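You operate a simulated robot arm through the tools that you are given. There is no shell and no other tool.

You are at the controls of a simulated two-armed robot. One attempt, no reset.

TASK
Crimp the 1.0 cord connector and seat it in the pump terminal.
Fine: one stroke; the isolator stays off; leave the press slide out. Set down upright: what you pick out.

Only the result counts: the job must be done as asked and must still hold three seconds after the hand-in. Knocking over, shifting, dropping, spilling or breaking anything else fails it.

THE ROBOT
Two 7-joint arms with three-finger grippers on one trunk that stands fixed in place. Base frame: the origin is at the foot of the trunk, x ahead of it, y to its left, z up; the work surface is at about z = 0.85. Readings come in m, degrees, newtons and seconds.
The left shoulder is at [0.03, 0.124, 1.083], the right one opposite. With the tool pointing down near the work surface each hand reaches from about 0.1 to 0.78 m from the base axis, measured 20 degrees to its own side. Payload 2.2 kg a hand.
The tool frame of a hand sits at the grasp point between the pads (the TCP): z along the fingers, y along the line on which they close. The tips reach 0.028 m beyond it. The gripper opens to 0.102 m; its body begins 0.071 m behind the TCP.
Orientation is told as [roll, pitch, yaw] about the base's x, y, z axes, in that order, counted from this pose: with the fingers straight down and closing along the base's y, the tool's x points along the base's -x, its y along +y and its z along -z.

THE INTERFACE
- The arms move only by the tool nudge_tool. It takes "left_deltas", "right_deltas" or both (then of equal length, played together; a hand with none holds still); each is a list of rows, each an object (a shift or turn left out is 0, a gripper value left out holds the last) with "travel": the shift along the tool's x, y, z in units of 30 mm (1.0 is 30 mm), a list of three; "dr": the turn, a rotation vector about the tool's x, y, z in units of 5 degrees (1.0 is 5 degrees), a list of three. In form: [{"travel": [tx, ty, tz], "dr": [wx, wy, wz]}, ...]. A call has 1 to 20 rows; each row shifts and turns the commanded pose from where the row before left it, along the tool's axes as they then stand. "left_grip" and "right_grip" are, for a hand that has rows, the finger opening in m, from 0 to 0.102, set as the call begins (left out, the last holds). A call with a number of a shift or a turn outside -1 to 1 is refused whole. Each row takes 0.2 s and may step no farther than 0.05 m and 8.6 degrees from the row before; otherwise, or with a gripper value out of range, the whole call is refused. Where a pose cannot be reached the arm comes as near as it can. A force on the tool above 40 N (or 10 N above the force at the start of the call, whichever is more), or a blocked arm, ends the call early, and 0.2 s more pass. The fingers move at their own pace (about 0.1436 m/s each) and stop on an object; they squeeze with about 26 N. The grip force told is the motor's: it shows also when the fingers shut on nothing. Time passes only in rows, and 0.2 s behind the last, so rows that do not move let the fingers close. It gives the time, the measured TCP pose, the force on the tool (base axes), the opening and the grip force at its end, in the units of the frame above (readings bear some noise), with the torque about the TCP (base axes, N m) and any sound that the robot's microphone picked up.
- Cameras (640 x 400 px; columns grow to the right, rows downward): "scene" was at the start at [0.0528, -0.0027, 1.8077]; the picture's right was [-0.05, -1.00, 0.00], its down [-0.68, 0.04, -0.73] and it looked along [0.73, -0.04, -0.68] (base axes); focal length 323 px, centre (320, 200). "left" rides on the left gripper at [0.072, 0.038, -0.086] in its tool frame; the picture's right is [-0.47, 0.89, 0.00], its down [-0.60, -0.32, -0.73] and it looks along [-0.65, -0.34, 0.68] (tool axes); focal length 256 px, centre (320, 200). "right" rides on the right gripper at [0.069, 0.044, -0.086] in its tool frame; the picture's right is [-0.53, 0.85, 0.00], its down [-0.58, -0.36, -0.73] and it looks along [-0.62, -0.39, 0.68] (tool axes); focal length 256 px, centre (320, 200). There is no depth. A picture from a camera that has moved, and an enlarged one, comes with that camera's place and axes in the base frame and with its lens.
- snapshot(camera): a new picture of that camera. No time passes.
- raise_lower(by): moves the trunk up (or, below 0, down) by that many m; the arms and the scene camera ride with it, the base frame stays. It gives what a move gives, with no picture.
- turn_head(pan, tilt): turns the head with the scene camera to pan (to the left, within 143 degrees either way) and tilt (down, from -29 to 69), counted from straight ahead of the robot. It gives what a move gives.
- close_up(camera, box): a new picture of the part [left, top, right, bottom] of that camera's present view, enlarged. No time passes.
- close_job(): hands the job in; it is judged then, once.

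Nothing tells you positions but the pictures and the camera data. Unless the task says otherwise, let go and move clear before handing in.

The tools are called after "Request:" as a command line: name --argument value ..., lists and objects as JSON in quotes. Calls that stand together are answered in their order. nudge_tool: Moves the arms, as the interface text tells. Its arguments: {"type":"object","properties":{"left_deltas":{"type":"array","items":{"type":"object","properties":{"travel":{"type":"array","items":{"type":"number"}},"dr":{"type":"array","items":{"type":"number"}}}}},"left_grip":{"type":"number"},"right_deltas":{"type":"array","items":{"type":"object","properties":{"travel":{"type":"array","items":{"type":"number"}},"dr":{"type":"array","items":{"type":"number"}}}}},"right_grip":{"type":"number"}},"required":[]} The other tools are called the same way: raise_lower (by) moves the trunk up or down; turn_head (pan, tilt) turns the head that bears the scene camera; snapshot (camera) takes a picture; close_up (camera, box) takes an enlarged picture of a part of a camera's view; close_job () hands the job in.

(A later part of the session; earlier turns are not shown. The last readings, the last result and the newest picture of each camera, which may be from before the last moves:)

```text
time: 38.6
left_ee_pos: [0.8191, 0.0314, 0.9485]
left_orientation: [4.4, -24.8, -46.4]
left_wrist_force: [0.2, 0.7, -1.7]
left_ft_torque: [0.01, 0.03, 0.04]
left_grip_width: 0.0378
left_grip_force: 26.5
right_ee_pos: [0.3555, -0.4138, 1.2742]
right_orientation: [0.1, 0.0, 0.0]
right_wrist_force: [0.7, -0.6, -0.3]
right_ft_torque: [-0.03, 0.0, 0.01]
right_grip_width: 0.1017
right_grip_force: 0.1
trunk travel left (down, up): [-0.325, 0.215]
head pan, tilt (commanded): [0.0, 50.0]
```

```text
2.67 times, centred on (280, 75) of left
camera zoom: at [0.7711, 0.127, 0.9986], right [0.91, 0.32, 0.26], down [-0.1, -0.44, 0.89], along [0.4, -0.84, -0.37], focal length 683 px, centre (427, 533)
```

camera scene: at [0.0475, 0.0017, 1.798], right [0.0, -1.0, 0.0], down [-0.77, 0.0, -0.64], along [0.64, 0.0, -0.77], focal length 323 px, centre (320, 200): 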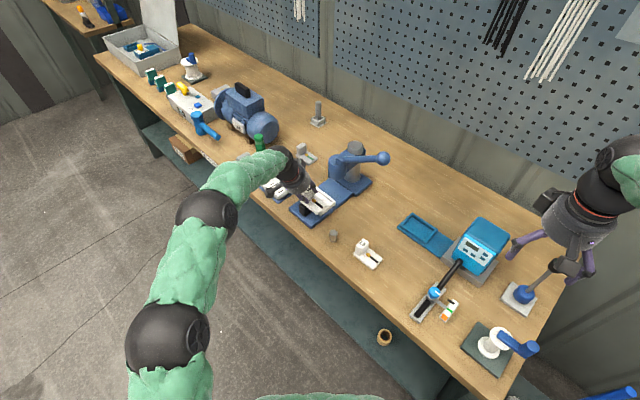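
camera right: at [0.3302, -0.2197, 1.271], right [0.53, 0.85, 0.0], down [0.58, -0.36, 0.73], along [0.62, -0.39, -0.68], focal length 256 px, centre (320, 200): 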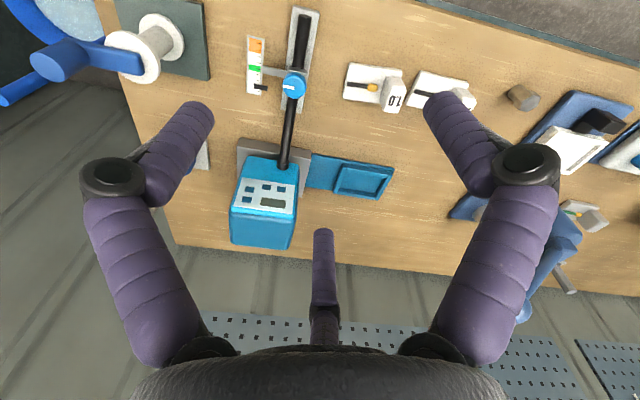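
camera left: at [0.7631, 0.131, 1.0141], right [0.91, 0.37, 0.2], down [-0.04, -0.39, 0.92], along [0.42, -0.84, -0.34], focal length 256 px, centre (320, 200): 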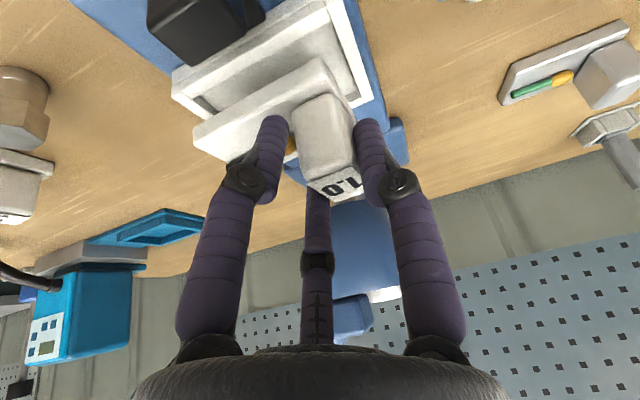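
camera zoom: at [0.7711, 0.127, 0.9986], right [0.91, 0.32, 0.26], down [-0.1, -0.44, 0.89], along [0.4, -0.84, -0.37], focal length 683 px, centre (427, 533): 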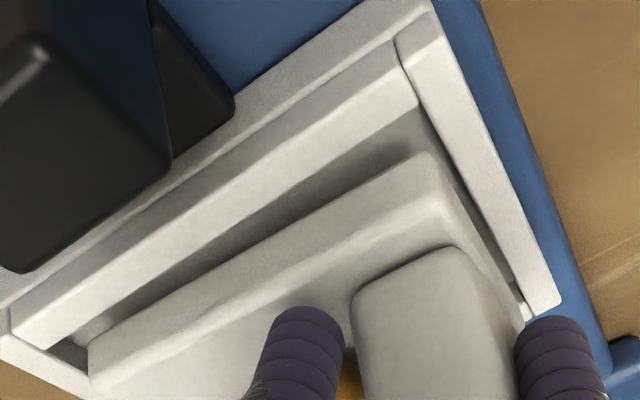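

The plate sits within the frame with a few millimetres to spare. I will lower it in small steps to the tray floor, watching the force.

Request:
nudge_tool --left_deltas '[{"travel": [0.118, -0.007, 0.018]}, {"travel": [0.0564, -0.0092, 0.121]}, {"travel": [0, 0, 0]}]'

Request:
nudge_tool --left_deltas '[{"travel": [0.0423, -0.007, 0.0907]}, {"travel": [0, 0, 0]}]'

Request:
nudge_tool --left_deltas '[{"travel": [0.0423, -0.007, 0.0907]}, {"travel": [0, 0, 0]}]'

```text
time: 39.4
left_ee_pos: [0.8173, 0.0334, 0.9432]
left_orientation: [4.4, -24.9, -46.4]
left_wrist_force: [1.8, 0.3, -0.9]
left_ft_torque: [-0.04, 0.01, -0.01]
left_grip_width: 0.0381
left_grip_force: 26.3
right_ee_pos: [0.3553, -0.4133, 1.2753]
right_orientation: [0.0, 0.0, 0.0]
right_wrist_force: [-0.2, -0.6, 0.5]
right_ft_torque: [0.0, 0.04, 0.04]
right_grip_width: 0.102
right_grip_force: 0.0
trunk travel left (down, up): [-0.325, 0.215]
head pan, tilt (commanded): [0.0, 50.0]
```

```text
time: 40.0
left_ee_pos: [0.818, 0.034, 0.9422]
left_orientation: [4.6, -25.0, -46.5]
left_wrist_force: [1.3, -0.9, 8.6]
left_ft_torque: [-0.39, 0.33, 0.06]
left_grip_width: 0.0377
left_grip_force: 25.9
right_ee_pos: [0.3553, -0.4128, 1.2741]
right_orientation: [0.0, 0.0, 0.0]
right_wrist_force: [-0.2, 0.4, 0.1]
right_ft_torque: [-0.02, 0.01, 0.01]
right_grip_width: 0.1019
right_grip_force: 0.0
trunk travel left (down, up): [-0.325, 0.215]
head pan, tilt (commanded): [0.0, 50.0]
```

```text
time: 40.6
left_ee_pos: [0.8179, 0.0334, 0.9408]
left_orientation: [4.6, -25.1, -46.4]
left_wrist_force: [3.6, 0.4, 15.0]
left_ft_torque: [-0.66, 0.6, 0.12]
left_grip_width: 0.0382
left_grip_force: 26.1
right_ee_pos: [0.3548, -0.4142, 1.2739]
right_orientation: [-0.1, 0.0, 0.0]
right_wrist_force: [-0.2, 0.7, -0.2]
right_ft_torque: [0.01, 0.01, 0.0]
right_grip_width: 0.102
right_grip_force: 0.1
trunk travel left (down, up): [-0.325, 0.215]
head pan, tilt (commanded): [0.0, 50.0]
```

Contact at about 15 N, centred near the cord end of the plate. I will look whether it rests on the floor or on the right wall.

Request:
close_up --camera "scene" --box '[298, 180, 346, 210]'

Request:
close_up --camera "left" --box '[160, 0, 400, 150]'

Request:
close_up --camera "scene" --box '[318, 192, 342, 207]'

```text
13.33 times, centred on (322, 195) of scene
camera zoom: at [0.0456, 0.0017, 1.7982], right [0.0, -1.0, 0.0], down [-0.77, 0.0, -0.64], along [0.64, 0.0, -0.77], focal length 4306 px, centre (293, 267)
```

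zoom: 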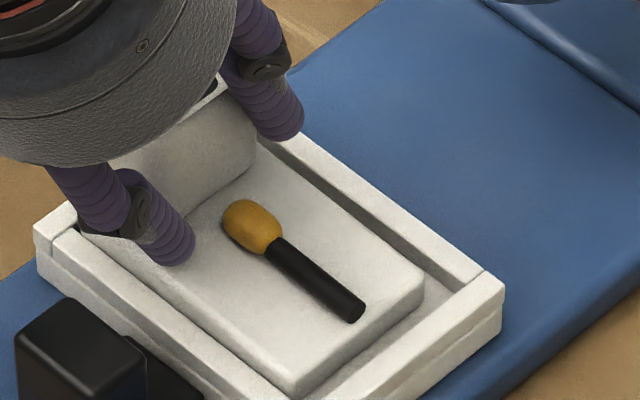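

```text
2.67 times, centred on (280, 75) of left
camera zoom: at [0.7693, 0.1297, 0.9901], right [0.91, 0.33, 0.26], down [-0.1, -0.44, 0.89], along [0.41, -0.84, -0.37], focal length 683 px, centre (427, 533)
```

zoom: 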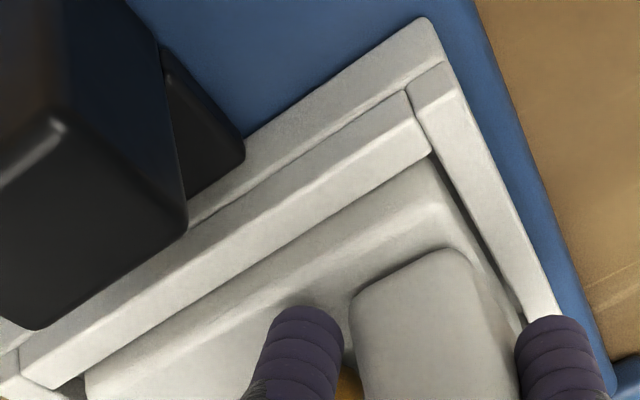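

```text
16.00 times, centred on (330, 200) of scene
camera zoom: at [0.0456, 0.0017, 1.7982], right [0.0, -1.0, 0.0], down [-0.77, 0.0, -0.64], along [0.64, 0.0, -0.77], focal length 5167 px, centre (160, 208)
```

zoom: 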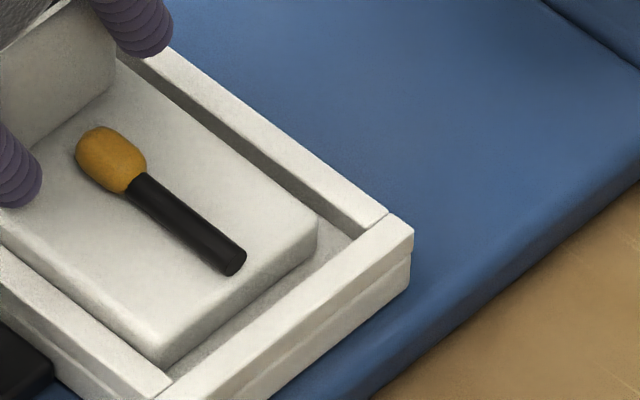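

The plate is inside the frame with its cord end on the floor and the block end slightly up. I will roll back about 2.5° and settle it flat.

Request:
nudge_tool --left_deltas '[{"dr": [0.453, 0, -0.211]}, {"travel": [0, 0, 0]}]'

Request:
nudge_tool --left_deltas '[{"travel": [0.0282, -0.002, 0.0604]}, {"travel": [0, 0, 0]}]'

```text
time: 41.2
left_ee_pos: [0.8166, 0.0343, 0.9374]
left_orientation: [1.9, -25.0, -45.1]
left_wrist_force: [8.4, 1.5, 11.9]
left_ft_torque: [-0.46, -0.07, -0.06]
left_grip_width: 0.0383
left_grip_force: 25.9
right_ee_pos: [0.3539, -0.4134, 1.2755]
right_orientation: [0.0, 0.0, -0.1]
right_wrist_force: [0.2, 0.4, -0.9]
right_ft_torque: [-0.03, 0.01, 0.02]
right_grip_width: 0.1022
right_grip_force: 0.0
trunk travel left (down, up): [-0.325, 0.215]
head pan, tilt (commanded): [0.0, 50.0]
```

```text
time: 41.8
left_ee_pos: [0.8165, 0.0337, 0.9372]
left_orientation: [1.8, -25.1, -45.2]
left_wrist_force: [6.5, 3.0, 18.7]
left_ft_torque: [-0.27, 0.31, -0.04]
left_grip_width: 0.0383
left_grip_force: 26.0
right_ee_pos: [0.3536, -0.4129, 1.276]
right_orientation: [0.1, 0.0, 0.0]
right_wrist_force: [0.4, 0.5, 0.0]
right_ft_torque: [-0.01, 0.03, -0.01]
right_grip_width: 0.1021
right_grip_force: 0.1
trunk travel left (down, up): [-0.325, 0.215]
head pan, tilt (commanded): [0.0, 50.0]
```

Request:
close_up --camera "scene" --box '[298, 180, 346, 210]'

Request:
close_up --camera "left" --box '[160, 0, 400, 150]'

```text
13.33 times, centred on (322, 195) of scene
camera zoom: at [0.0454, 0.002, 1.7982], right [0.0, -1.0, 0.0], down [-0.77, 0.0, -0.64], along [0.64, 0.0, -0.77], focal length 4306 px, centre (293, 267)
```

zoom: 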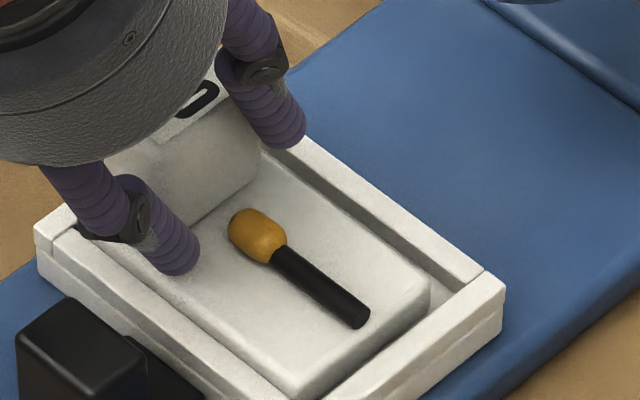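

```text
2.67 times, centred on (280, 75) of left
camera zoom: at [0.7703, 0.1312, 0.9862], right [0.92, 0.33, 0.22], down [-0.07, -0.41, 0.91], along [0.39, -0.85, -0.35], focal length 683 px, centre (427, 533)
```

zoom: 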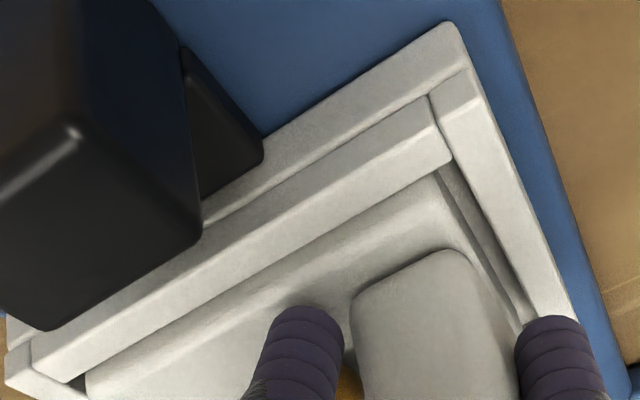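

The connector is in the tray frame. I will open the fingers moderately to let go and then retreat along the tool axis.

Request:
nudge_tool --left_deltas '[{"travel": [0, 0, 0]}, {"travel": [0, 0, 0]}]' --left_grip 0.066

Request:
close_up --camera "scene" --box '[298, 180, 346, 210]'

Request:
close_up --camera "left" --box '[160, 0, 420, 180]'

```text
time: 42.4
left_ee_pos: [0.8143, 0.0317, 0.9333]
left_orientation: [1.6, -24.8, -45.2]
left_wrist_force: [0.5, -0.6, 0.6]
left_ft_torque: [0.01, -0.01, -0.01]
left_grip_width: 0.0659
left_grip_force: 0.1
right_ee_pos: [0.3543, -0.4126, 1.2749]
right_orientation: [0.0, -0.1, 0.0]
right_wrist_force: [1.2, 0.7, 0.2]
right_ft_torque: [-0.01, 0.0, -0.01]
right_grip_width: 0.1017
right_grip_force: 0.1
trunk travel left (down, up): [-0.325, 0.215]
head pan, tilt (commanded): [0.0, 50.0]
```

```text
13.33 times, centred on (322, 195) of scene
camera zoom: at [0.0468, 0.0017, 1.798], right [0.0, -1.0, 0.0], down [-0.77, 0.0, -0.64], along [0.64, 0.0, -0.77], focal length 4306 px, centre (293, 267)
```

zoom: 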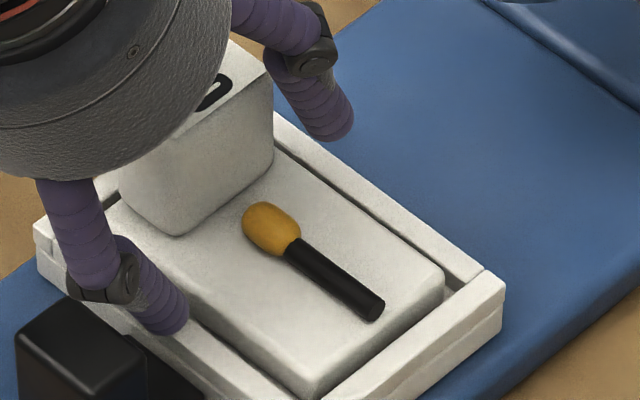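

```text
2.22 times, centred on (290, 90) of left
camera zoom: at [0.7694, 0.1301, 0.982], right [0.92, 0.33, 0.22], down [-0.07, -0.41, 0.91], along [0.39, -0.85, -0.36], focal length 569 px, centre (387, 444)
```

zoom: 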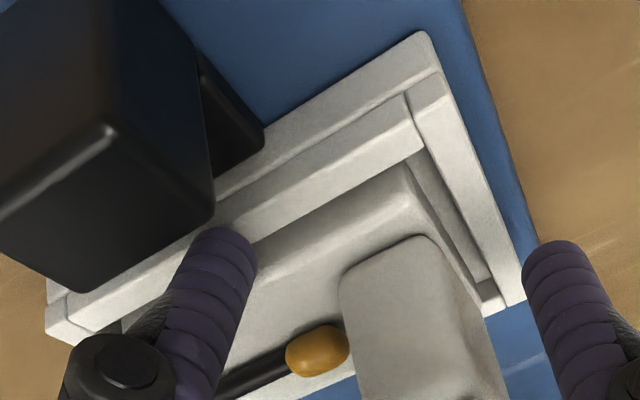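

The connector lies flat in the tray. I will lift the hand straight up and back away, then study the slide handle.

Request:
nudge_tool --left_deltas '[{"travel": [-0.4226, 0.02, -0.9063]}, {"travel": [-0.4226, 0.02, -0.9063]}, {"travel": [0.6, 0, -0.5]}, {"travel": [0.75, 0, -0.352]}, {"travel": [0.75, 0, -0.352]}, {"travel": [0.75, 0, -0.352]}]'

Request:
snapshot --camera "left"

Request:
close_up --camera "scene" --box '[280, 140, 400, 225]'

```text
time: 43.8
left_ee_pos: [0.7464, 0.0995, 1.0002]
left_orientation: [1.6, -24.9, -45.3]
left_wrist_force: [0.1, -0.7, 0.4]
left_ft_torque: [-0.02, -0.03, -0.01]
left_grip_width: 0.0662
left_grip_force: 0.0
right_ee_pos: [0.3538, -0.414, 1.2748]
right_orientation: [0.0, 0.0, 0.0]
right_wrist_force: [-0.8, 0.7, 0.3]
right_ft_torque: [-0.03, -0.01, 0.0]
right_grip_width: 0.102
right_grip_force: 0.1
trunk travel left (down, up): [-0.325, 0.215]
head pan, tilt (commanded): [0.0, 50.0]
```

```text
taken
camera left: at [0.7, 0.1974, 1.0493], right [0.92, 0.33, 0.22], down [-0.07, -0.41, 0.91], along [0.39, -0.85, -0.35], focal length 256 px, centre (320, 200)
```

left: 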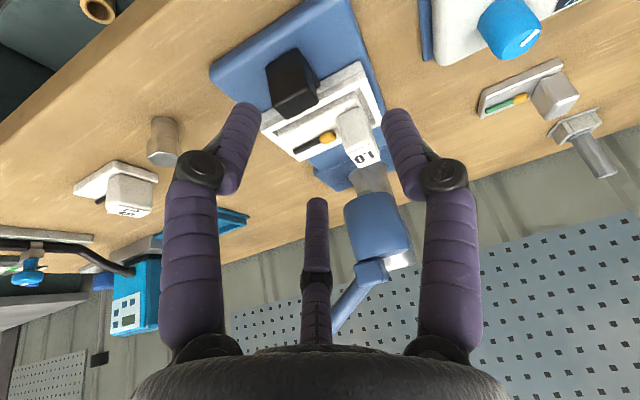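

```text
4.71 times, centred on (340, 182) of scene
camera zoom: at [0.0463, 0.0023, 1.798], right [0.0, -1.0, 0.0], down [-0.77, 0.0, -0.64], along [0.64, 0.0, -0.77], focal length 1520 px, centre (226, 282)
```

zoom: 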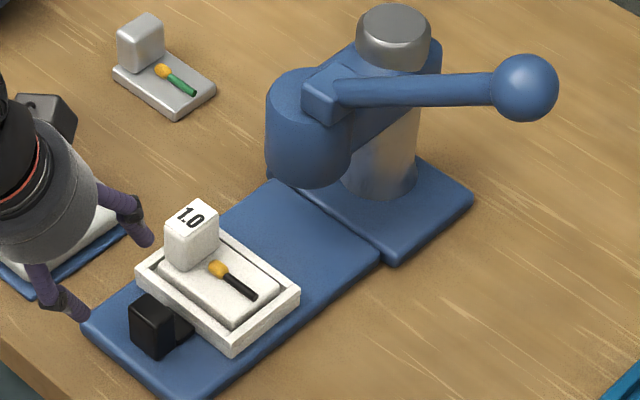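

Request:
close_up --camera "scene" --box '[296, 190, 340, 222]'

Request:
close_up --camera "left" --box '[200, 20, 420, 190]'

Request:
close_up --camera "left" --box '[240, 30, 340, 130]'

```text
12.50 times, centred on (318, 206) of scene
camera zoom: at [0.0463, 0.0023, 1.798], right [0.0, -1.0, 0.0], down [-0.77, 0.0, -0.64], along [0.64, 0.0, -0.77], focal length 4037 px, centre (345, 125)
```

zoom: 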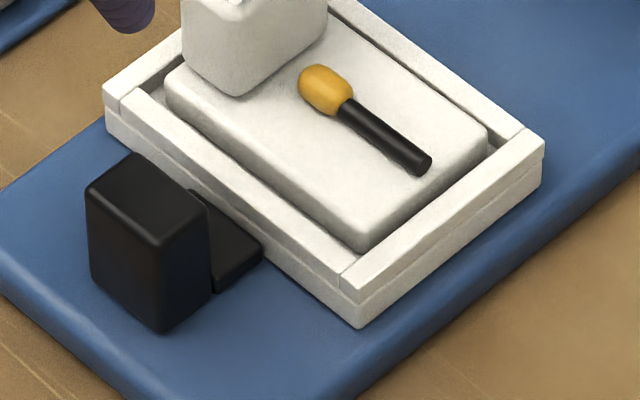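

```text
2.35 times, centred on (310, 105) of left
camera zoom: at [0.7, 0.1974, 1.0493], right [0.92, 0.33, 0.22], down [-0.07, -0.41, 0.91], along [0.39, -0.85, -0.35], focal length 602 px, centre (344, 424)
```

zoom: 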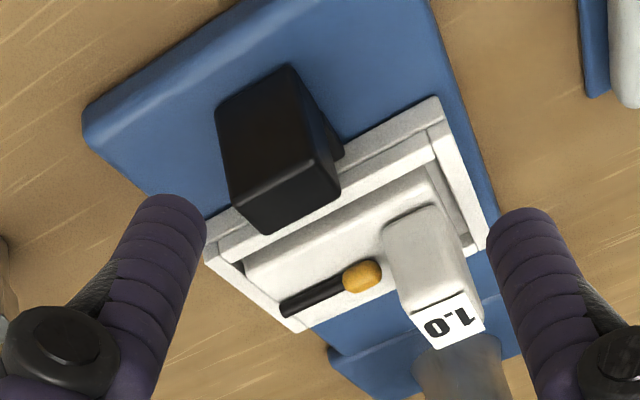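

```text
4.00 times, centred on (290, 80) of left
camera zoom: at [0.7, 0.1974, 1.0493], right [0.92, 0.33, 0.22], down [-0.07, -0.41, 0.91], along [0.39, -0.85, -0.35], focal length 1024 px, centre (440, 680)
```

zoom: 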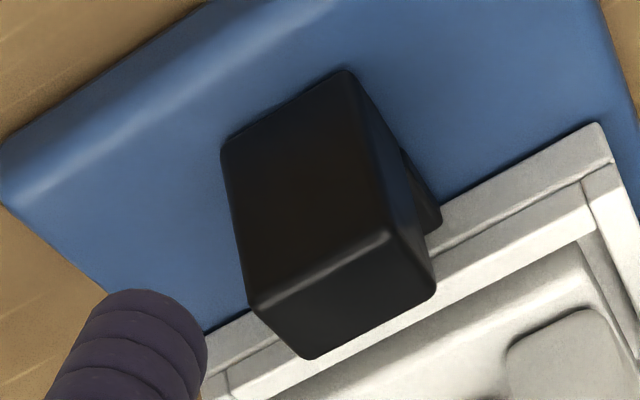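

The connector sits flat in the tray. For the slide handle (centre near v 0.498, w 0.579, top z about 0.912) a grip with the single finger on the robot side suits best, so I turn the left hand to yaw +45° at a clear height.

Request:
nudge_tool --left_deltas '[{"travel": [0, 0, -0.8], "dr": [0.314, 0, -0.037]}, {"travel": [0, 0, -0.8], "dr": [0, 1, 0]}, {"dr": [0, 1, 0]}, {"dr": [0, 1, 0]}, {"dr": [0, 1, 0]}, {"dr": [0, 1, 0]}, {"dr": [0, 0, -1]}, {"dr": [0, 0, -1]}, {"dr": [0, 0, -1]}, {"dr": [0, 0, -1]}, {"dr": [0, 0, -1]}, {"dr": [0, 0, -1]}, {"dr": [0, 0, -1]}, {"dr": [0, 0, -1]}, {"dr": [0, 0, -1]}]'

Request:
nudge_tool --left_deltas '[{"dr": [0, 0, -1]}, {"dr": [0, 0, -1]}, {"dr": [0, 0, -1]}, {"dr": [0, 0, -1]}, {"dr": [0, 0, -1]}, {"dr": [0, 0, -1]}, {"dr": [0, 0, -1]}, {"dr": [0, 0, -1]}, {"dr": [0, 0, -1]}]'

Request:
snapshot --camera "left"

Request:
snapshot --camera "scene"

```text
time: 47.0
left_ee_pos: [0.7324, 0.1137, 1.0455]
left_orientation: [0.1, 0.1, 0.0]
left_wrist_force: [0.7, 0.4, 0.0]
left_ft_torque: [-0.04, -0.01, 0.0]
left_grip_width: 0.066
left_grip_force: 0.1
right_ee_pos: [0.3549, -0.4147, 1.2745]
right_orientation: [0.1, 0.0, 0.1]
right_wrist_force: [-0.1, 0.1, 0.0]
right_ft_torque: [-0.03, 0.0, -0.03]
right_grip_width: 0.102
right_grip_force: 0.1
trunk travel left (down, up): [-0.325, 0.215]
head pan, tilt (commanded): [0.0, 50.0]
```

```text
time: 49.0
left_ee_pos: [0.7326, 0.115, 1.044]
left_orientation: [0.0, 0.0, 45.1]
left_wrist_force: [-0.4, 0.7, 1.0]
left_ft_torque: [-0.01, 0.0, 0.03]
left_grip_width: 0.0659
left_grip_force: 0.1
right_ee_pos: [0.3553, -0.4135, 1.2743]
right_orientation: [0.1, 0.0, 0.1]
right_wrist_force: [0.1, 0.6, 0.2]
right_ft_torque: [0.02, 0.01, 0.01]
right_grip_width: 0.102
right_grip_force: 0.1
trunk travel left (down, up): [-0.325, 0.215]
head pan, tilt (commanded): [0.0, 50.0]
```

```text
taken
camera left: at [0.6552, 0.09, 1.1307], right [-0.3, 0.95, 0.0], down [0.65, 0.2, 0.73], along [0.7, 0.22, -0.68], focal length 256 px, centre (320, 200)
```

left: 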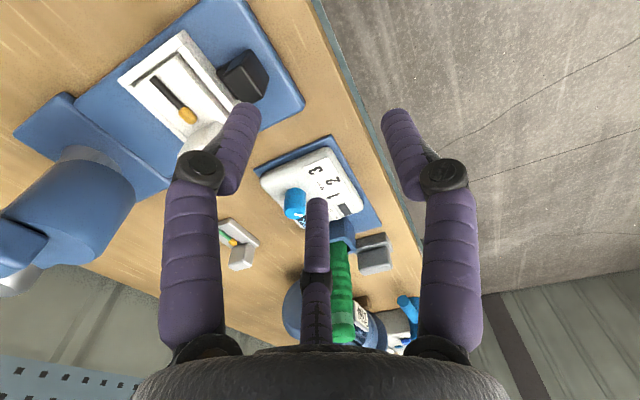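

```text
taken
camera scene: at [0.0472, 0.0017, 1.798], right [0.0, -1.0, 0.0], down [-0.77, 0.0, -0.64], along [0.64, 0.0, -0.77], focal length 323 px, centre (320, 200)
```

scene: 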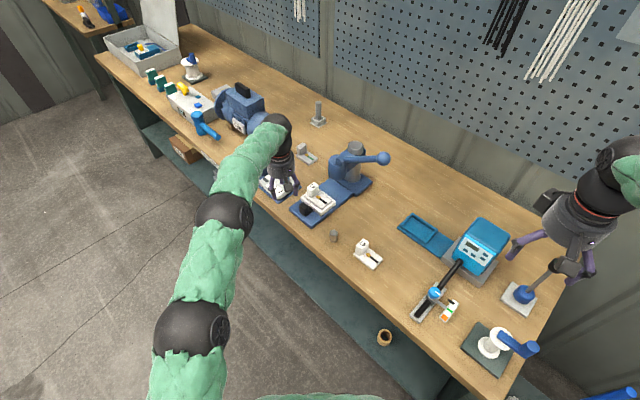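

The hand is turned. I will lean it 25° toward the wall and hover over the slide handle.

Request:
nudge_tool --left_deltas '[{"dr": [1, 0, 0]}, {"dr": [1, 0, 0]}, {"dr": [1, 0, 0]}, {"dr": [1, 0, 0]}, {"dr": [1, 0, 0]}, {"travel": [0.17, -0.19, 0.723]}, {"travel": [0.17, -0.19, 0.723]}, {"travel": [0.17, -0.19, 0.723]}, {"travel": [0.17, -0.19, 0.723]}]' --left_grip 0.055

Request:
snapshot --camera "left"

Request:
close_up --camera "scene" --box '[280, 170, 352, 220]'

```text
time: 51.0
left_ee_pos: [0.7589, 0.0589, 0.9759]
left_orientation: [-25.0, 0.1, 45.0]
left_wrist_force: [0.8, -0.4, 0.1]
left_ft_torque: [0.0, 0.01, 0.0]
left_grip_width: 0.055
left_grip_force: 0.1
right_ee_pos: [0.3543, -0.4133, 1.2743]
right_orientation: [0.0, 0.0, 0.0]
right_wrist_force: [-0.2, 0.0, 0.0]
right_ft_torque: [0.01, -0.01, 0.0]
right_grip_width: 0.1021
right_grip_force: 0.1
trunk travel left (down, up): [-0.325, 0.215]
head pan, tilt (commanded): [0.0, 50.0]
```

```text
taken
camera left: at [0.6585, 0.0583, 1.038], right [-0.24, 0.9, -0.37], down [0.41, 0.44, 0.8], along [0.88, 0.04, -0.47], focal length 256 px, centre (320, 200)
```

left: 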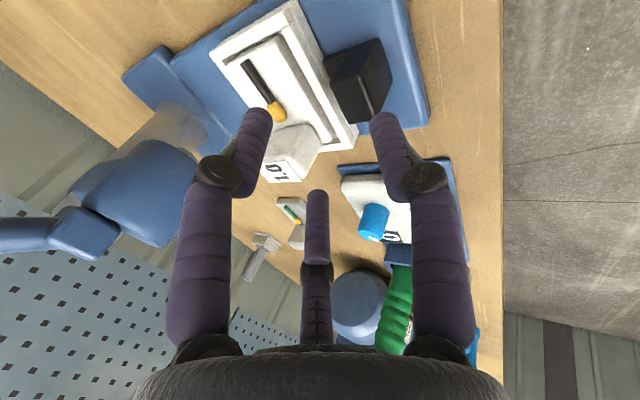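

```text
8.00 times, centred on (316, 195) of scene
camera zoom: at [0.0479, 0.0014, 1.798], right [0.0, -1.0, 0.0], down [-0.77, 0.0, -0.64], along [0.64, 0.0, -0.77], focal length 2584 px, centre (352, 240)
```

zoom: 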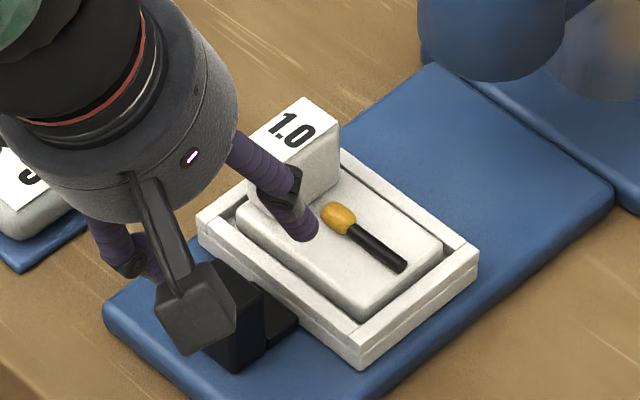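

Request:
close_up --camera "left" --box '[240, 0, 440, 150]'

```text
2.67 times, centred on (340, 75) of left
camera zoom: at [0.6585, 0.0583, 1.038], right [-0.24, 0.9, -0.37], down [0.41, 0.44, 0.8], along [0.88, 0.04, -0.47], focal length 683 px, centre (267, 533)
```

zoom: 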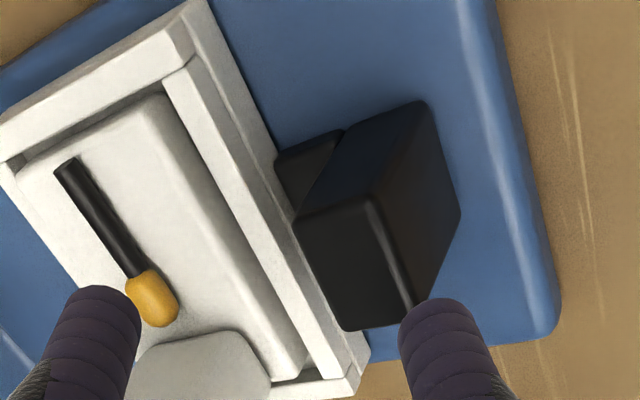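

The handle is centred under the hand. I will descend straight down around it.

Request:
nudge_tool --left_deltas '[{"travel": [-0.01, 0.24, 0.548]}, {"travel": [-0.01, 0.24, 0.548]}, {"travel": [0, 0.24, 0.548]}, {"travel": [0, 0, 0]}]'

Request:
snapshot --camera "left"

Request:
close_up --camera "scene" --box '[280, 170, 352, 220]'

```text
time: 52.0
left_ee_pos: [0.7596, 0.0608, 0.9211]
left_orientation: [-24.8, 0.0, 45.0]
left_wrist_force: [-1.2, -0.1, 0.4]
left_ft_torque: [-0.04, 0.0, 0.0]
left_grip_width: 0.0551
left_grip_force: 0.0
right_ee_pos: [0.3552, -0.4135, 1.2752]
right_orientation: [0.0, -0.1, 0.1]
right_wrist_force: [0.0, -0.3, -0.4]
right_ft_torque: [0.01, 0.01, -0.01]
right_grip_width: 0.1018
right_grip_force: 0.0
trunk travel left (down, up): [-0.325, 0.215]
head pan, tilt (commanded): [0.0, 50.0]
```

```text
taken
camera left: at [0.6588, 0.0582, 0.9837], right [-0.24, 0.9, -0.37], down [0.41, 0.44, 0.8], along [0.88, 0.04, -0.47], focal length 256 px, centre (320, 200)
```

left: 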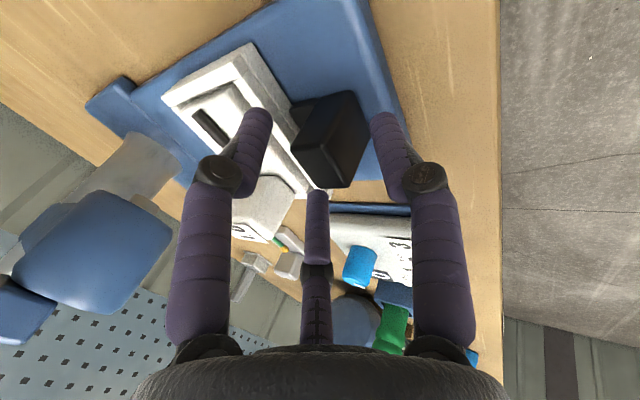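

```text
8.00 times, centred on (316, 195) of scene
camera zoom: at [0.0467, 0.0017, 1.798], right [0.0, -1.0, 0.0], down [-0.77, 0.0, -0.64], along [0.64, 0.0, -0.77], focal length 2584 px, centre (352, 240)
```

zoom: 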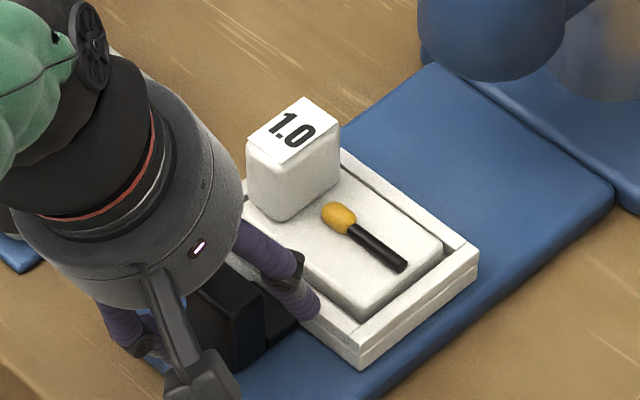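

The fingers surround the handle without contact. I will close on it.

Request:
nudge_tool --left_deltas '[{"travel": [0, 0, 0]}, {"travel": [0, 0, 0]}, {"travel": [0, 0, 0]}]' --left_grip 0.0

Request:
snapshot --camera "left"

Request:
close_up --camera "scene" --box '[280, 170, 352, 220]'

```text
time: 52.8
left_ee_pos: [0.7602, 0.0604, 0.9205]
left_orientation: [-25.1, -0.1, 45.0]
left_wrist_force: [1.7, 3.3, 1.8]
left_ft_torque: [0.19, 0.3, 0.26]
left_grip_width: 0.037
left_grip_force: 44.9
right_ee_pos: [0.3557, -0.4135, 1.2741]
right_orientation: [0.0, -0.2, 0.0]
right_wrist_force: [0.4, 0.0, -0.4]
right_ft_torque: [0.02, 0.02, 0.02]
right_grip_width: 0.1019
right_grip_force: 0.1
trunk travel left (down, up): [-0.325, 0.215]
head pan, tilt (commanded): [0.0, 50.0]
```

```text
taken
camera left: at [0.6594, 0.0587, 0.984], right [-0.24, 0.9, -0.37], down [0.41, 0.44, 0.8], along [0.88, 0.04, -0.47], focal length 256 px, centre (320, 200)
```

left: 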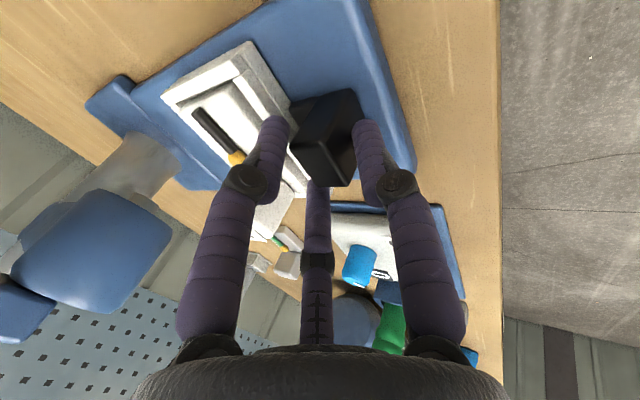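

```text
8.00 times, centred on (316, 195) of scene
camera zoom: at [0.0474, 0.002, 1.798], right [0.0, -1.0, 0.0], down [-0.77, 0.0, -0.64], along [0.64, 0.0, -0.77], focal length 2584 px, centre (352, 240)
```

zoom: 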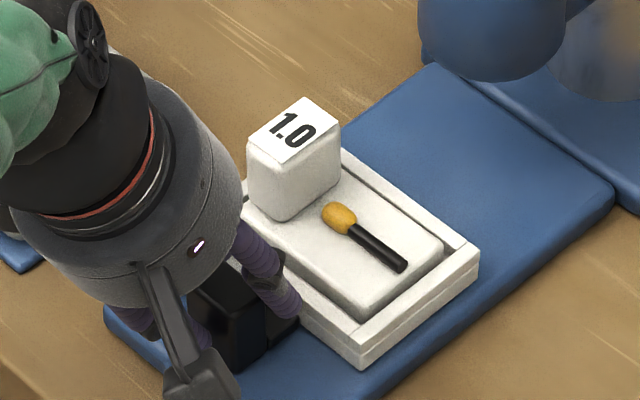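

The handle is gripped. I will push the slide inward, first 30 mm slowly.

Request:
nudge_tool --left_deltas '[{"travel": [0, -0.302, 0.141]}, {"travel": [0, -0.302, 0.141]}, {"travel": [0, -0.302, 0.141]}]'

Request:
close_up --camera "scene" --box '[280, 150, 370, 220]'

```text
time: 53.6
left_ee_pos: [0.782, 0.0386, 0.9215]
left_orientation: [-24.9, 0.0, 45.0]
left_wrist_force: [5.3, 5.8, -0.1]
left_ft_torque: [0.38, 0.25, -0.07]
left_grip_width: 0.0369
left_grip_force: 44.8
right_ee_pos: [0.3558, -0.4132, 1.2751]
right_orientation: [-0.1, 0.0, 0.0]
right_wrist_force: [-0.3, 0.1, 0.5]
right_ft_torque: [-0.02, -0.02, 0.01]
right_grip_width: 0.1021
right_grip_force: 0.1
trunk travel left (down, up): [-0.325, 0.215]
head pan, tilt (commanded): [0.0, 50.0]
```

```text
5.71 times, centred on (325, 185) of scene
camera zoom: at [0.0483, 0.0022, 1.798], right [0.0, -1.0, 0.0], down [-0.77, 0.0, -0.64], along [0.64, 0.0, -0.77], focal length 1845 px, centre (291, 286)
```

zoom: 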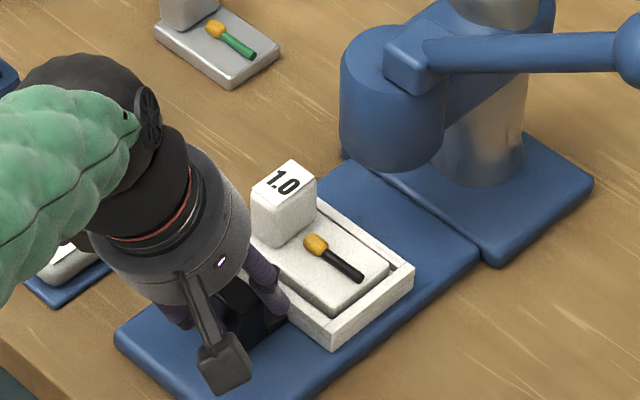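

The slide moves freely. I will continue inward another 50 mm.

Request:
nudge_tool --left_deltas '[{"travel": [0.02, -0.302, 0.141]}, {"travel": [0.02, -0.302, 0.141]}, {"travel": [0.02, -0.302, 0.141]}, {"travel": [0, -0.302, 0.141]}, {"travel": [0, -0.302, 0.141]}]'

Request:
close_up --camera "scene" --box '[280, 140, 380, 220]'

Request:
snapshot --camera "left"

```text
time: 54.8
left_ee_pos: [0.8093, 0.0121, 0.9226]
left_orientation: [-25.0, 0.0, 45.2]
left_wrist_force: [13.6, 13.3, -2.4]
left_ft_torque: [0.45, -0.1, 0.36]
left_grip_width: 0.037
left_grip_force: 44.4
left hand out of reach, approached as far as the arm can: row 5
right_ee_pos: [0.357, -0.4136, 1.2747]
right_orientation: [-0.1, 0.1, 0.0]
right_wrist_force: [-0.1, -0.2, -0.7]
right_ft_torque: [-0.02, -0.01, 0.01]
right_grip_width: 0.1022
right_grip_force: 0.1
trunk travel left (down, up): [-0.325, 0.215]
head pan, tilt (commanded): [0.0, 50.0]
```

```text
5.00 times, centred on (330, 180) of scene
camera zoom: at [0.0495, 0.0036, 1.7979], right [0.0, -1.0, 0.0], down [-0.77, 0.0, -0.64], along [0.64, 0.0, -0.77], focal length 1615 px, centre (270, 300)
```

zoom: 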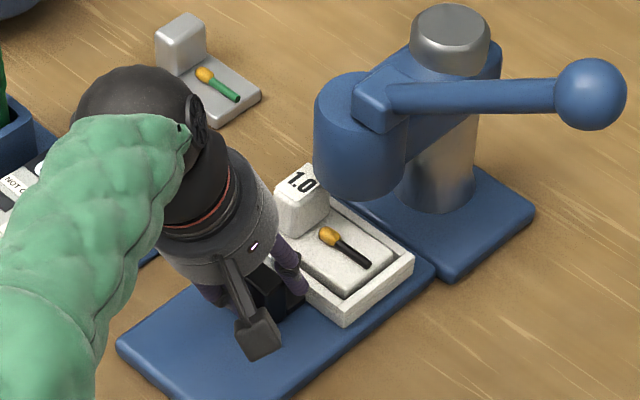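

```text
taken
camera left: at [0.7086, 0.0094, 0.984], right [-0.24, 0.9, -0.37], down [0.41, 0.44, 0.8], along [0.88, 0.04, -0.47], focal length 256 px, centre (320, 200)
```

left: 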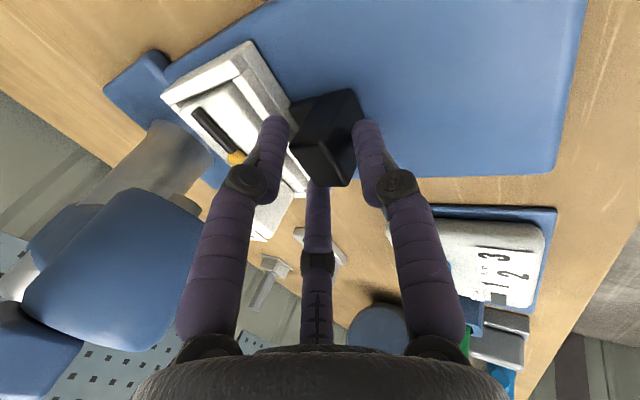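

The hand hit a joint limit in this orientation with about 30 mm still to go, and there is some sideways load. I will ease the sideways load, let go, back off upward, and regrip the handle with the other yaw (-45°) that has more reach.

Request:
nudge_tool --left_deltas '[{"travel": [-0.09, 0, 0]}, {"travel": [0, 0, 0]}]'

Request:
nudge_tool --left_deltas '[{"travel": [0, 0, 0]}, {"travel": [0, 0, 0]}]' --left_grip 0.056

```text
time: 55.4
left_ee_pos: [0.8091, 0.0115, 0.9214]
left_orientation: [-24.9, 0.0, 45.1]
left_wrist_force: [11.3, 10.2, 0.8]
left_ft_torque: [0.12, 0.17, 0.29]
left_grip_width: 0.0369
left_grip_force: 44.7
right_ee_pos: [0.3564, -0.4127, 1.275]
right_orientation: [0.0, 0.1, 0.0]
right_wrist_force: [0.1, 0.5, 0.0]
right_ft_torque: [0.01, 0.03, 0.01]
right_grip_width: 0.1017
right_grip_force: 0.0
trunk travel left (down, up): [-0.325, 0.215]
head pan, tilt (commanded): [0.0, 50.0]
```

```text
time: 56.0
left_ee_pos: [0.8071, 0.0093, 0.9203]
left_orientation: [-24.9, 0.1, 44.8]
left_wrist_force: [-0.3, 0.0, 0.1]
left_ft_torque: [0.0, -0.01, 0.01]
left_grip_width: 0.0561
left_grip_force: 0.1
right_ee_pos: [0.356, -0.4138, 1.2756]
right_orientation: [0.0, 0.0, 0.0]
right_wrist_force: [0.7, 0.3, 0.9]
right_ft_torque: [0.02, 0.02, 0.02]
right_grip_width: 0.1021
right_grip_force: 0.2
trunk travel left (down, up): [-0.325, 0.215]
head pan, tilt (commanded): [0.0, 50.0]
```

Request:
nudge_tool --left_deltas '[{"travel": [0, -0.352, -0.755]}, {"travel": [0, -0.352, -0.755]}, {"travel": [0, 0.72, -0.826]}, {"travel": [0, 0.72, -0.826]}, {"travel": [0, 0.72, -0.826]}, {"dr": [-1, 0, 0]}, {"dr": [-1, 0, 0]}, {"dr": [-1, 0, 0]}, {"dr": [-1, 0, 0]}, {"dr": [-1, 0, 0]}, {"dr": [0, 0, 1]}, {"dr": [0, 0, 1]}, {"dr": [0, 0, 1]}, {"dr": [0, 0, 1]}, {"dr": [0, 0, 1]}, {"dr": [0, 0, 1]}, {"dr": [0, 0, 1]}, {"dr": [0, 0, 1]}, {"dr": [0, 0, 1]}]'

Request:
nudge_tool --left_deltas '[{"dr": [0, 0, 1]}, {"dr": [0, 0, 1]}, {"dr": [0, 0, 1]}, {"dr": [0, 0, 1]}, {"dr": [0, 0, 1]}, {"dr": [0, 0, 1]}, {"dr": [0, 0, 1]}, {"dr": [0, 0, 1]}, {"dr": [0, 0, 1]}, {"dr": [0, -1, 0]}, {"dr": [0, -1, 0]}, {"dr": [0, -1, 0]}, {"dr": [0, -1, 0]}, {"dr": [0, -1, 0]}, {"dr": [0, -1, 0]}]'

Request:
snapshot --camera "left"

Request:
close_up --camera "scene" --box '[280, 120, 400, 220]'

```text
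time: 60.0
left_ee_pos: [0.745, 0.075, 1.0114]
left_orientation: [0.2, 0.2, -0.1]
left_wrist_force: [-0.4, -0.5, 0.3]
left_ft_torque: [0.0, 0.01, -0.01]
left_grip_width: 0.0559
left_grip_force: 0.1
right_ee_pos: [0.3545, -0.4145, 1.2756]
right_orientation: [0.0, 0.0, 0.0]
right_wrist_force: [0.2, 0.0, 0.1]
right_ft_torque: [0.01, 0.01, 0.01]
right_grip_width: 0.1017
right_grip_force: 0.1
trunk travel left (down, up): [-0.325, 0.215]
head pan, tilt (commanded): [0.0, 50.0]
```

```text
time: 63.2
left_ee_pos: [0.747, 0.0752, 1.0112]
left_orientation: [-0.1, -30.0, -45.0]
left_wrist_force: [-0.2, -0.4, 0.6]
left_ft_torque: [-0.01, 0.02, -0.02]
left_grip_width: 0.0561
left_grip_force: 0.1
right_ee_pos: [0.3556, -0.414, 1.2754]
right_orientation: [0.0, -0.1, -0.1]
right_wrist_force: [-1.0, 1.2, 0.5]
right_ft_torque: [0.01, 0.04, 0.02]
right_grip_width: 0.1017
right_grip_force: 0.1
trunk travel left (down, up): [-0.325, 0.215]
head pan, tilt (commanded): [0.0, 50.0]
```

```text
taken
camera left: at [0.6985, 0.1754, 1.0504], right [0.91, 0.34, 0.23], down [-0.11, -0.34, 0.94], along [0.4, -0.88, -0.27], focal length 256 px, centre (320, 200)
```

left: 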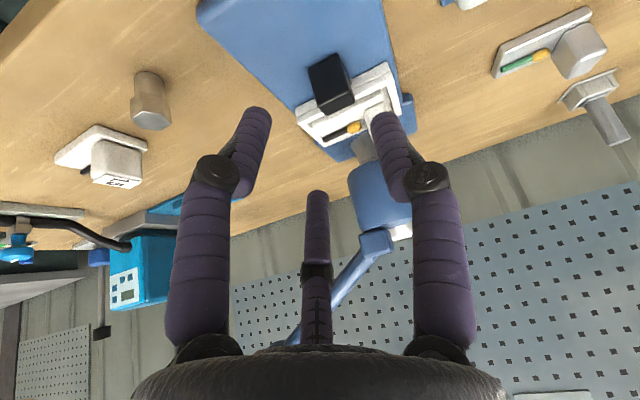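

```text
4.00 times, centred on (340, 170) of scene
camera zoom: at [0.0468, 0.0022, 1.798], right [0.0, -1.0, 0.0], down [-0.77, 0.0, -0.64], along [0.64, 0.0, -0.77], focal length 1292 px, centre (240, 320)
```

zoom: 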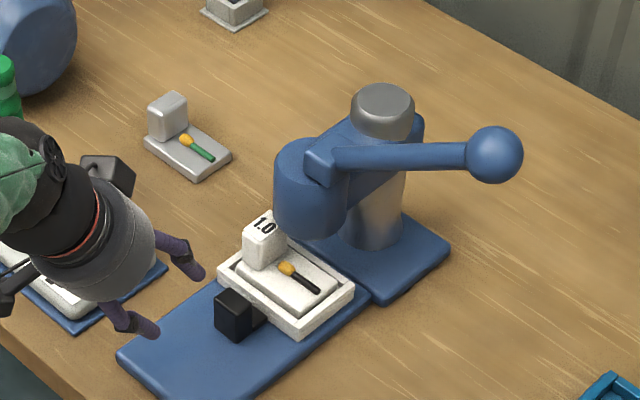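

Request:
close_up --camera "left" --box '[280, 40, 420, 140]'

Request:
close_up --camera "scene" --box '[315, 165, 375, 210]'

```text
4.00 times, centred on (350, 90) of left
camera zoom: at [0.6985, 0.1754, 1.0504], right [0.91, 0.34, 0.23], down [-0.11, -0.34, 0.94], along [0.4, -0.88, -0.27], focal length 1024 px, centre (200, 640)
```

zoom: 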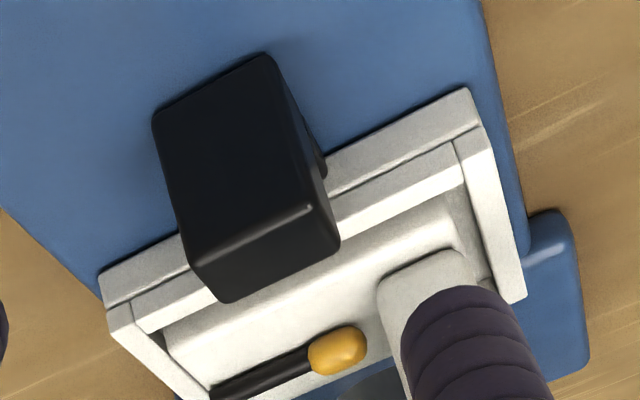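

```text
8.89 times, centred on (345, 188) of scene
camera zoom: at [0.0468, 0.0022, 1.798], right [0.0, -1.0, 0.0], down [-0.77, 0.0, -0.64], along [0.64, 0.0, -0.77], focal length 2871 px, centre (98, 311)
```

zoom: 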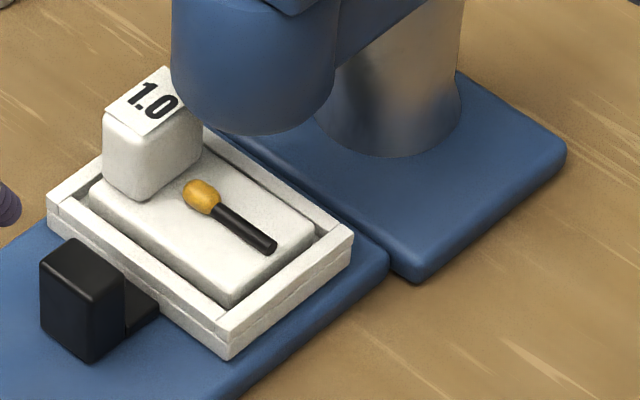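

The handle is now at about v 0.569, w 0.580. I will bring the leaned hand over it and descend part way, then check.

Request:
nudge_tool --left_deltas '[{"travel": [-0.74, -0.016, 0.569]}, {"travel": [-0.74, -0.016, 0.569]}, {"travel": [-0.74, -0.016, 0.569]}, {"travel": [0.3375, 0, 0.5845]}, {"travel": [0.3375, 0, 0.5845]}]'

Request:
snapshot --camera "left"

Request:
close_up --camera "scene" --box '[300, 150, 390, 215]'

```text
time: 64.4
left_ee_pos: [0.8045, 0.0144, 0.9597]
left_orientation: [-0.1, -30.1, -44.9]
left_wrist_force: [0.0, 0.8, -0.2]
left_ft_torque: [0.04, 0.06, 0.0]
left_grip_width: 0.056
left_grip_force: 0.1
right_ee_pos: [0.3551, -0.4137, 1.2745]
right_orientation: [-0.1, 0.0, 0.0]
right_wrist_force: [-0.3, -0.4, -0.2]
right_ft_torque: [-0.01, -0.03, 0.0]
right_grip_width: 0.1019
right_grip_force: 0.1
trunk travel left (down, up): [-0.325, 0.215]
head pan, tilt (commanded): [0.0, 50.0]
```

```text
taken
camera left: at [0.7571, 0.115, 0.9989], right [0.91, 0.34, 0.23], down [-0.11, -0.34, 0.93], along [0.4, -0.88, -0.27], focal length 256 px, centre (320, 200)
```

left: 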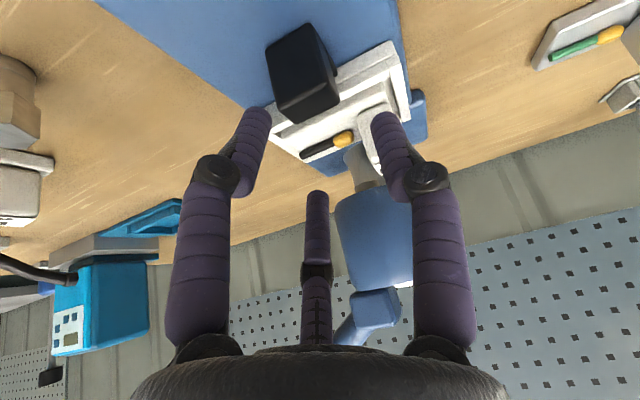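

```text
6.15 times, centred on (345, 182) of scene
camera zoom: at [0.0479, 0.0011, 1.798], right [0.0, -1.0, 0.0], down [-0.77, 0.0, -0.64], along [0.64, 0.0, -0.77], focal length 1987 px, centre (166, 308)
```

zoom: 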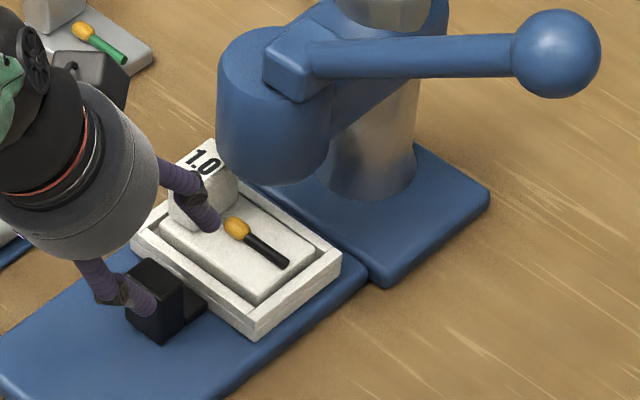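

Request:
nudge_tool --left_deltas '[{"travel": [0.3375, 0.02, 0.5845]}, {"travel": [0.3375, 0.02, 0.5845]}, {"travel": [0, 0, 0]}]'

Request:
snapshot --camera "left"

Request:
close_up --camera "scene" --box '[300, 150, 390, 215]'

```text
time: 65.2
left_ee_pos: [0.8048, 0.0156, 0.9211]
left_orientation: [0.0, -29.9, -45.0]
left_wrist_force: [0.0, -0.4, -0.1]
left_ft_torque: [0.03, -0.02, -0.01]
left_grip_width: 0.0559
left_grip_force: 0.1
right_ee_pos: [0.3542, -0.4126, 1.2761]
right_orientation: [0.0, -0.1, 0.0]
right_wrist_force: [-0.1, 0.1, -0.4]
right_ft_torque: [-0.01, 0.0, 0.02]
right_grip_width: 0.102
right_grip_force: 0.0
trunk travel left (down, up): [-0.325, 0.215]
head pan, tilt (commanded): [0.0, 50.0]
```

```text
taken
camera left: at [0.7573, 0.1163, 0.9585], right [0.91, 0.34, 0.23], down [-0.11, -0.34, 0.94], along [0.4, -0.88, -0.27], focal length 256 px, centre (320, 200)
```

left: 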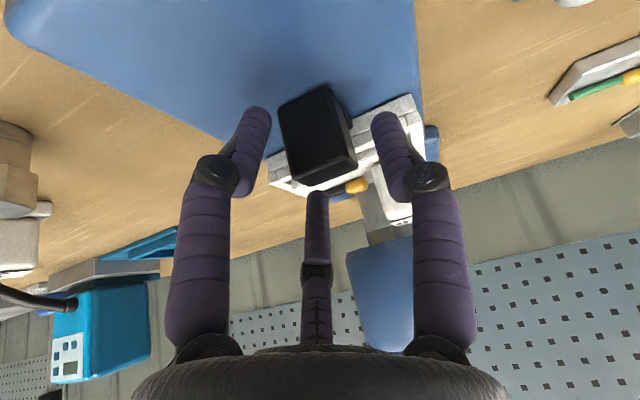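

```text
6.15 times, centred on (345, 182) of scene
camera zoom: at [0.047, 0.0017, 1.798], right [0.0, -1.0, 0.0], down [-0.77, 0.0, -0.64], along [0.64, 0.0, -0.77], focal length 1987 px, centre (166, 308)
```

zoom: 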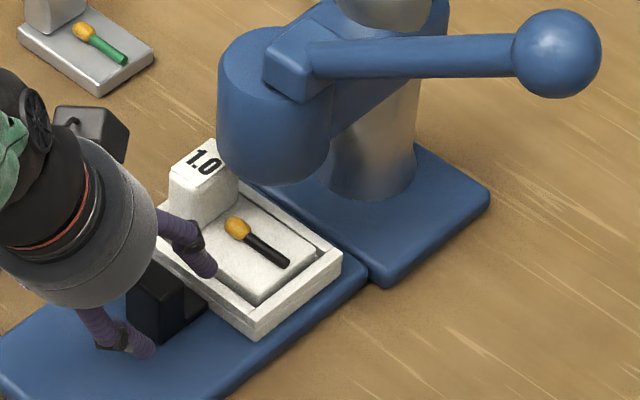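

The handle is between the fingers. I will close and then push the slide the rest of the way in.

Request:
nudge_tool --left_deltas '[{"travel": [0, 0, 0]}, {"travel": [0, 0, 0]}, {"travel": [0, 0, 0]}]' --left_grip 0.0

Request:
nudge_tool --left_deltas '[{"travel": [-0.2887, 0, 0.1667]}, {"travel": [-0.2887, 0, 0.1667]}, {"travel": [0, 0, 0]}]'

Request:
close_up --camera "scene" --box '[300, 150, 390, 215]'

```text
time: 66.0
left_ee_pos: [0.8046, 0.0152, 0.9209]
left_orientation: [0.0, -30.1, -45.1]
left_wrist_force: [0.4, -1.5, 3.1]
left_ft_torque: [0.21, 0.33, 0.02]
left_grip_width: 0.0358
left_grip_force: 26.2
right_ee_pos: [0.3553, -0.414, 1.2749]
right_orientation: [0.1, 0.0, 0.0]
right_wrist_force: [-0.9, -0.3, 0.3]
right_ft_torque: [-0.02, 0.0, 0.01]
right_grip_width: 0.1022
right_grip_force: 0.0
trunk travel left (down, up): [-0.325, 0.215]
head pan, tilt (commanded): [0.0, 50.0]
```

```text
time: 66.8
left_ee_pos: [0.819, 0.0009, 0.9204]
left_orientation: [0.1, -30.0, -45.2]
left_wrist_force: [-0.4, -1.0, 5.5]
left_ft_torque: [0.14, 0.24, 0.08]
left_grip_width: 0.036
left_grip_force: 26.1
right_ee_pos: [0.354, -0.4131, 1.2747]
right_orientation: [0.0, 0.0, 0.1]
right_wrist_force: [-0.4, 0.0, -0.1]
right_ft_torque: [0.01, -0.02, -0.02]
right_grip_width: 0.102
right_grip_force: 0.1
trunk travel left (down, up): [-0.325, 0.215]
head pan, tilt (commanded): [0.0, 50.0]
```

```text
6.15 times, centred on (345, 182) of scene
camera zoom: at [0.0464, 0.0015, 1.7981], right [0.0, -1.0, 0.0], down [-0.77, 0.0, -0.64], along [0.64, 0.0, -0.77], focal length 1987 px, centre (166, 308)
```

zoom: 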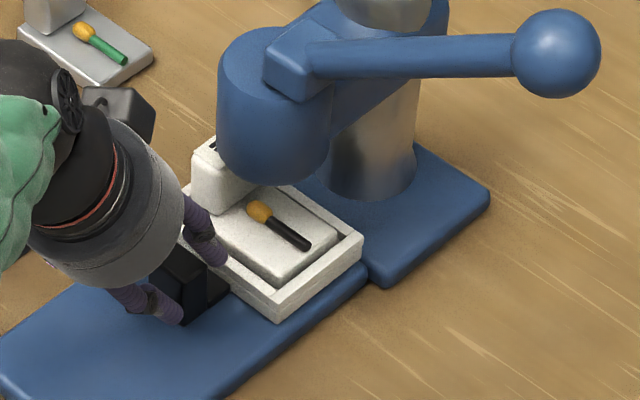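

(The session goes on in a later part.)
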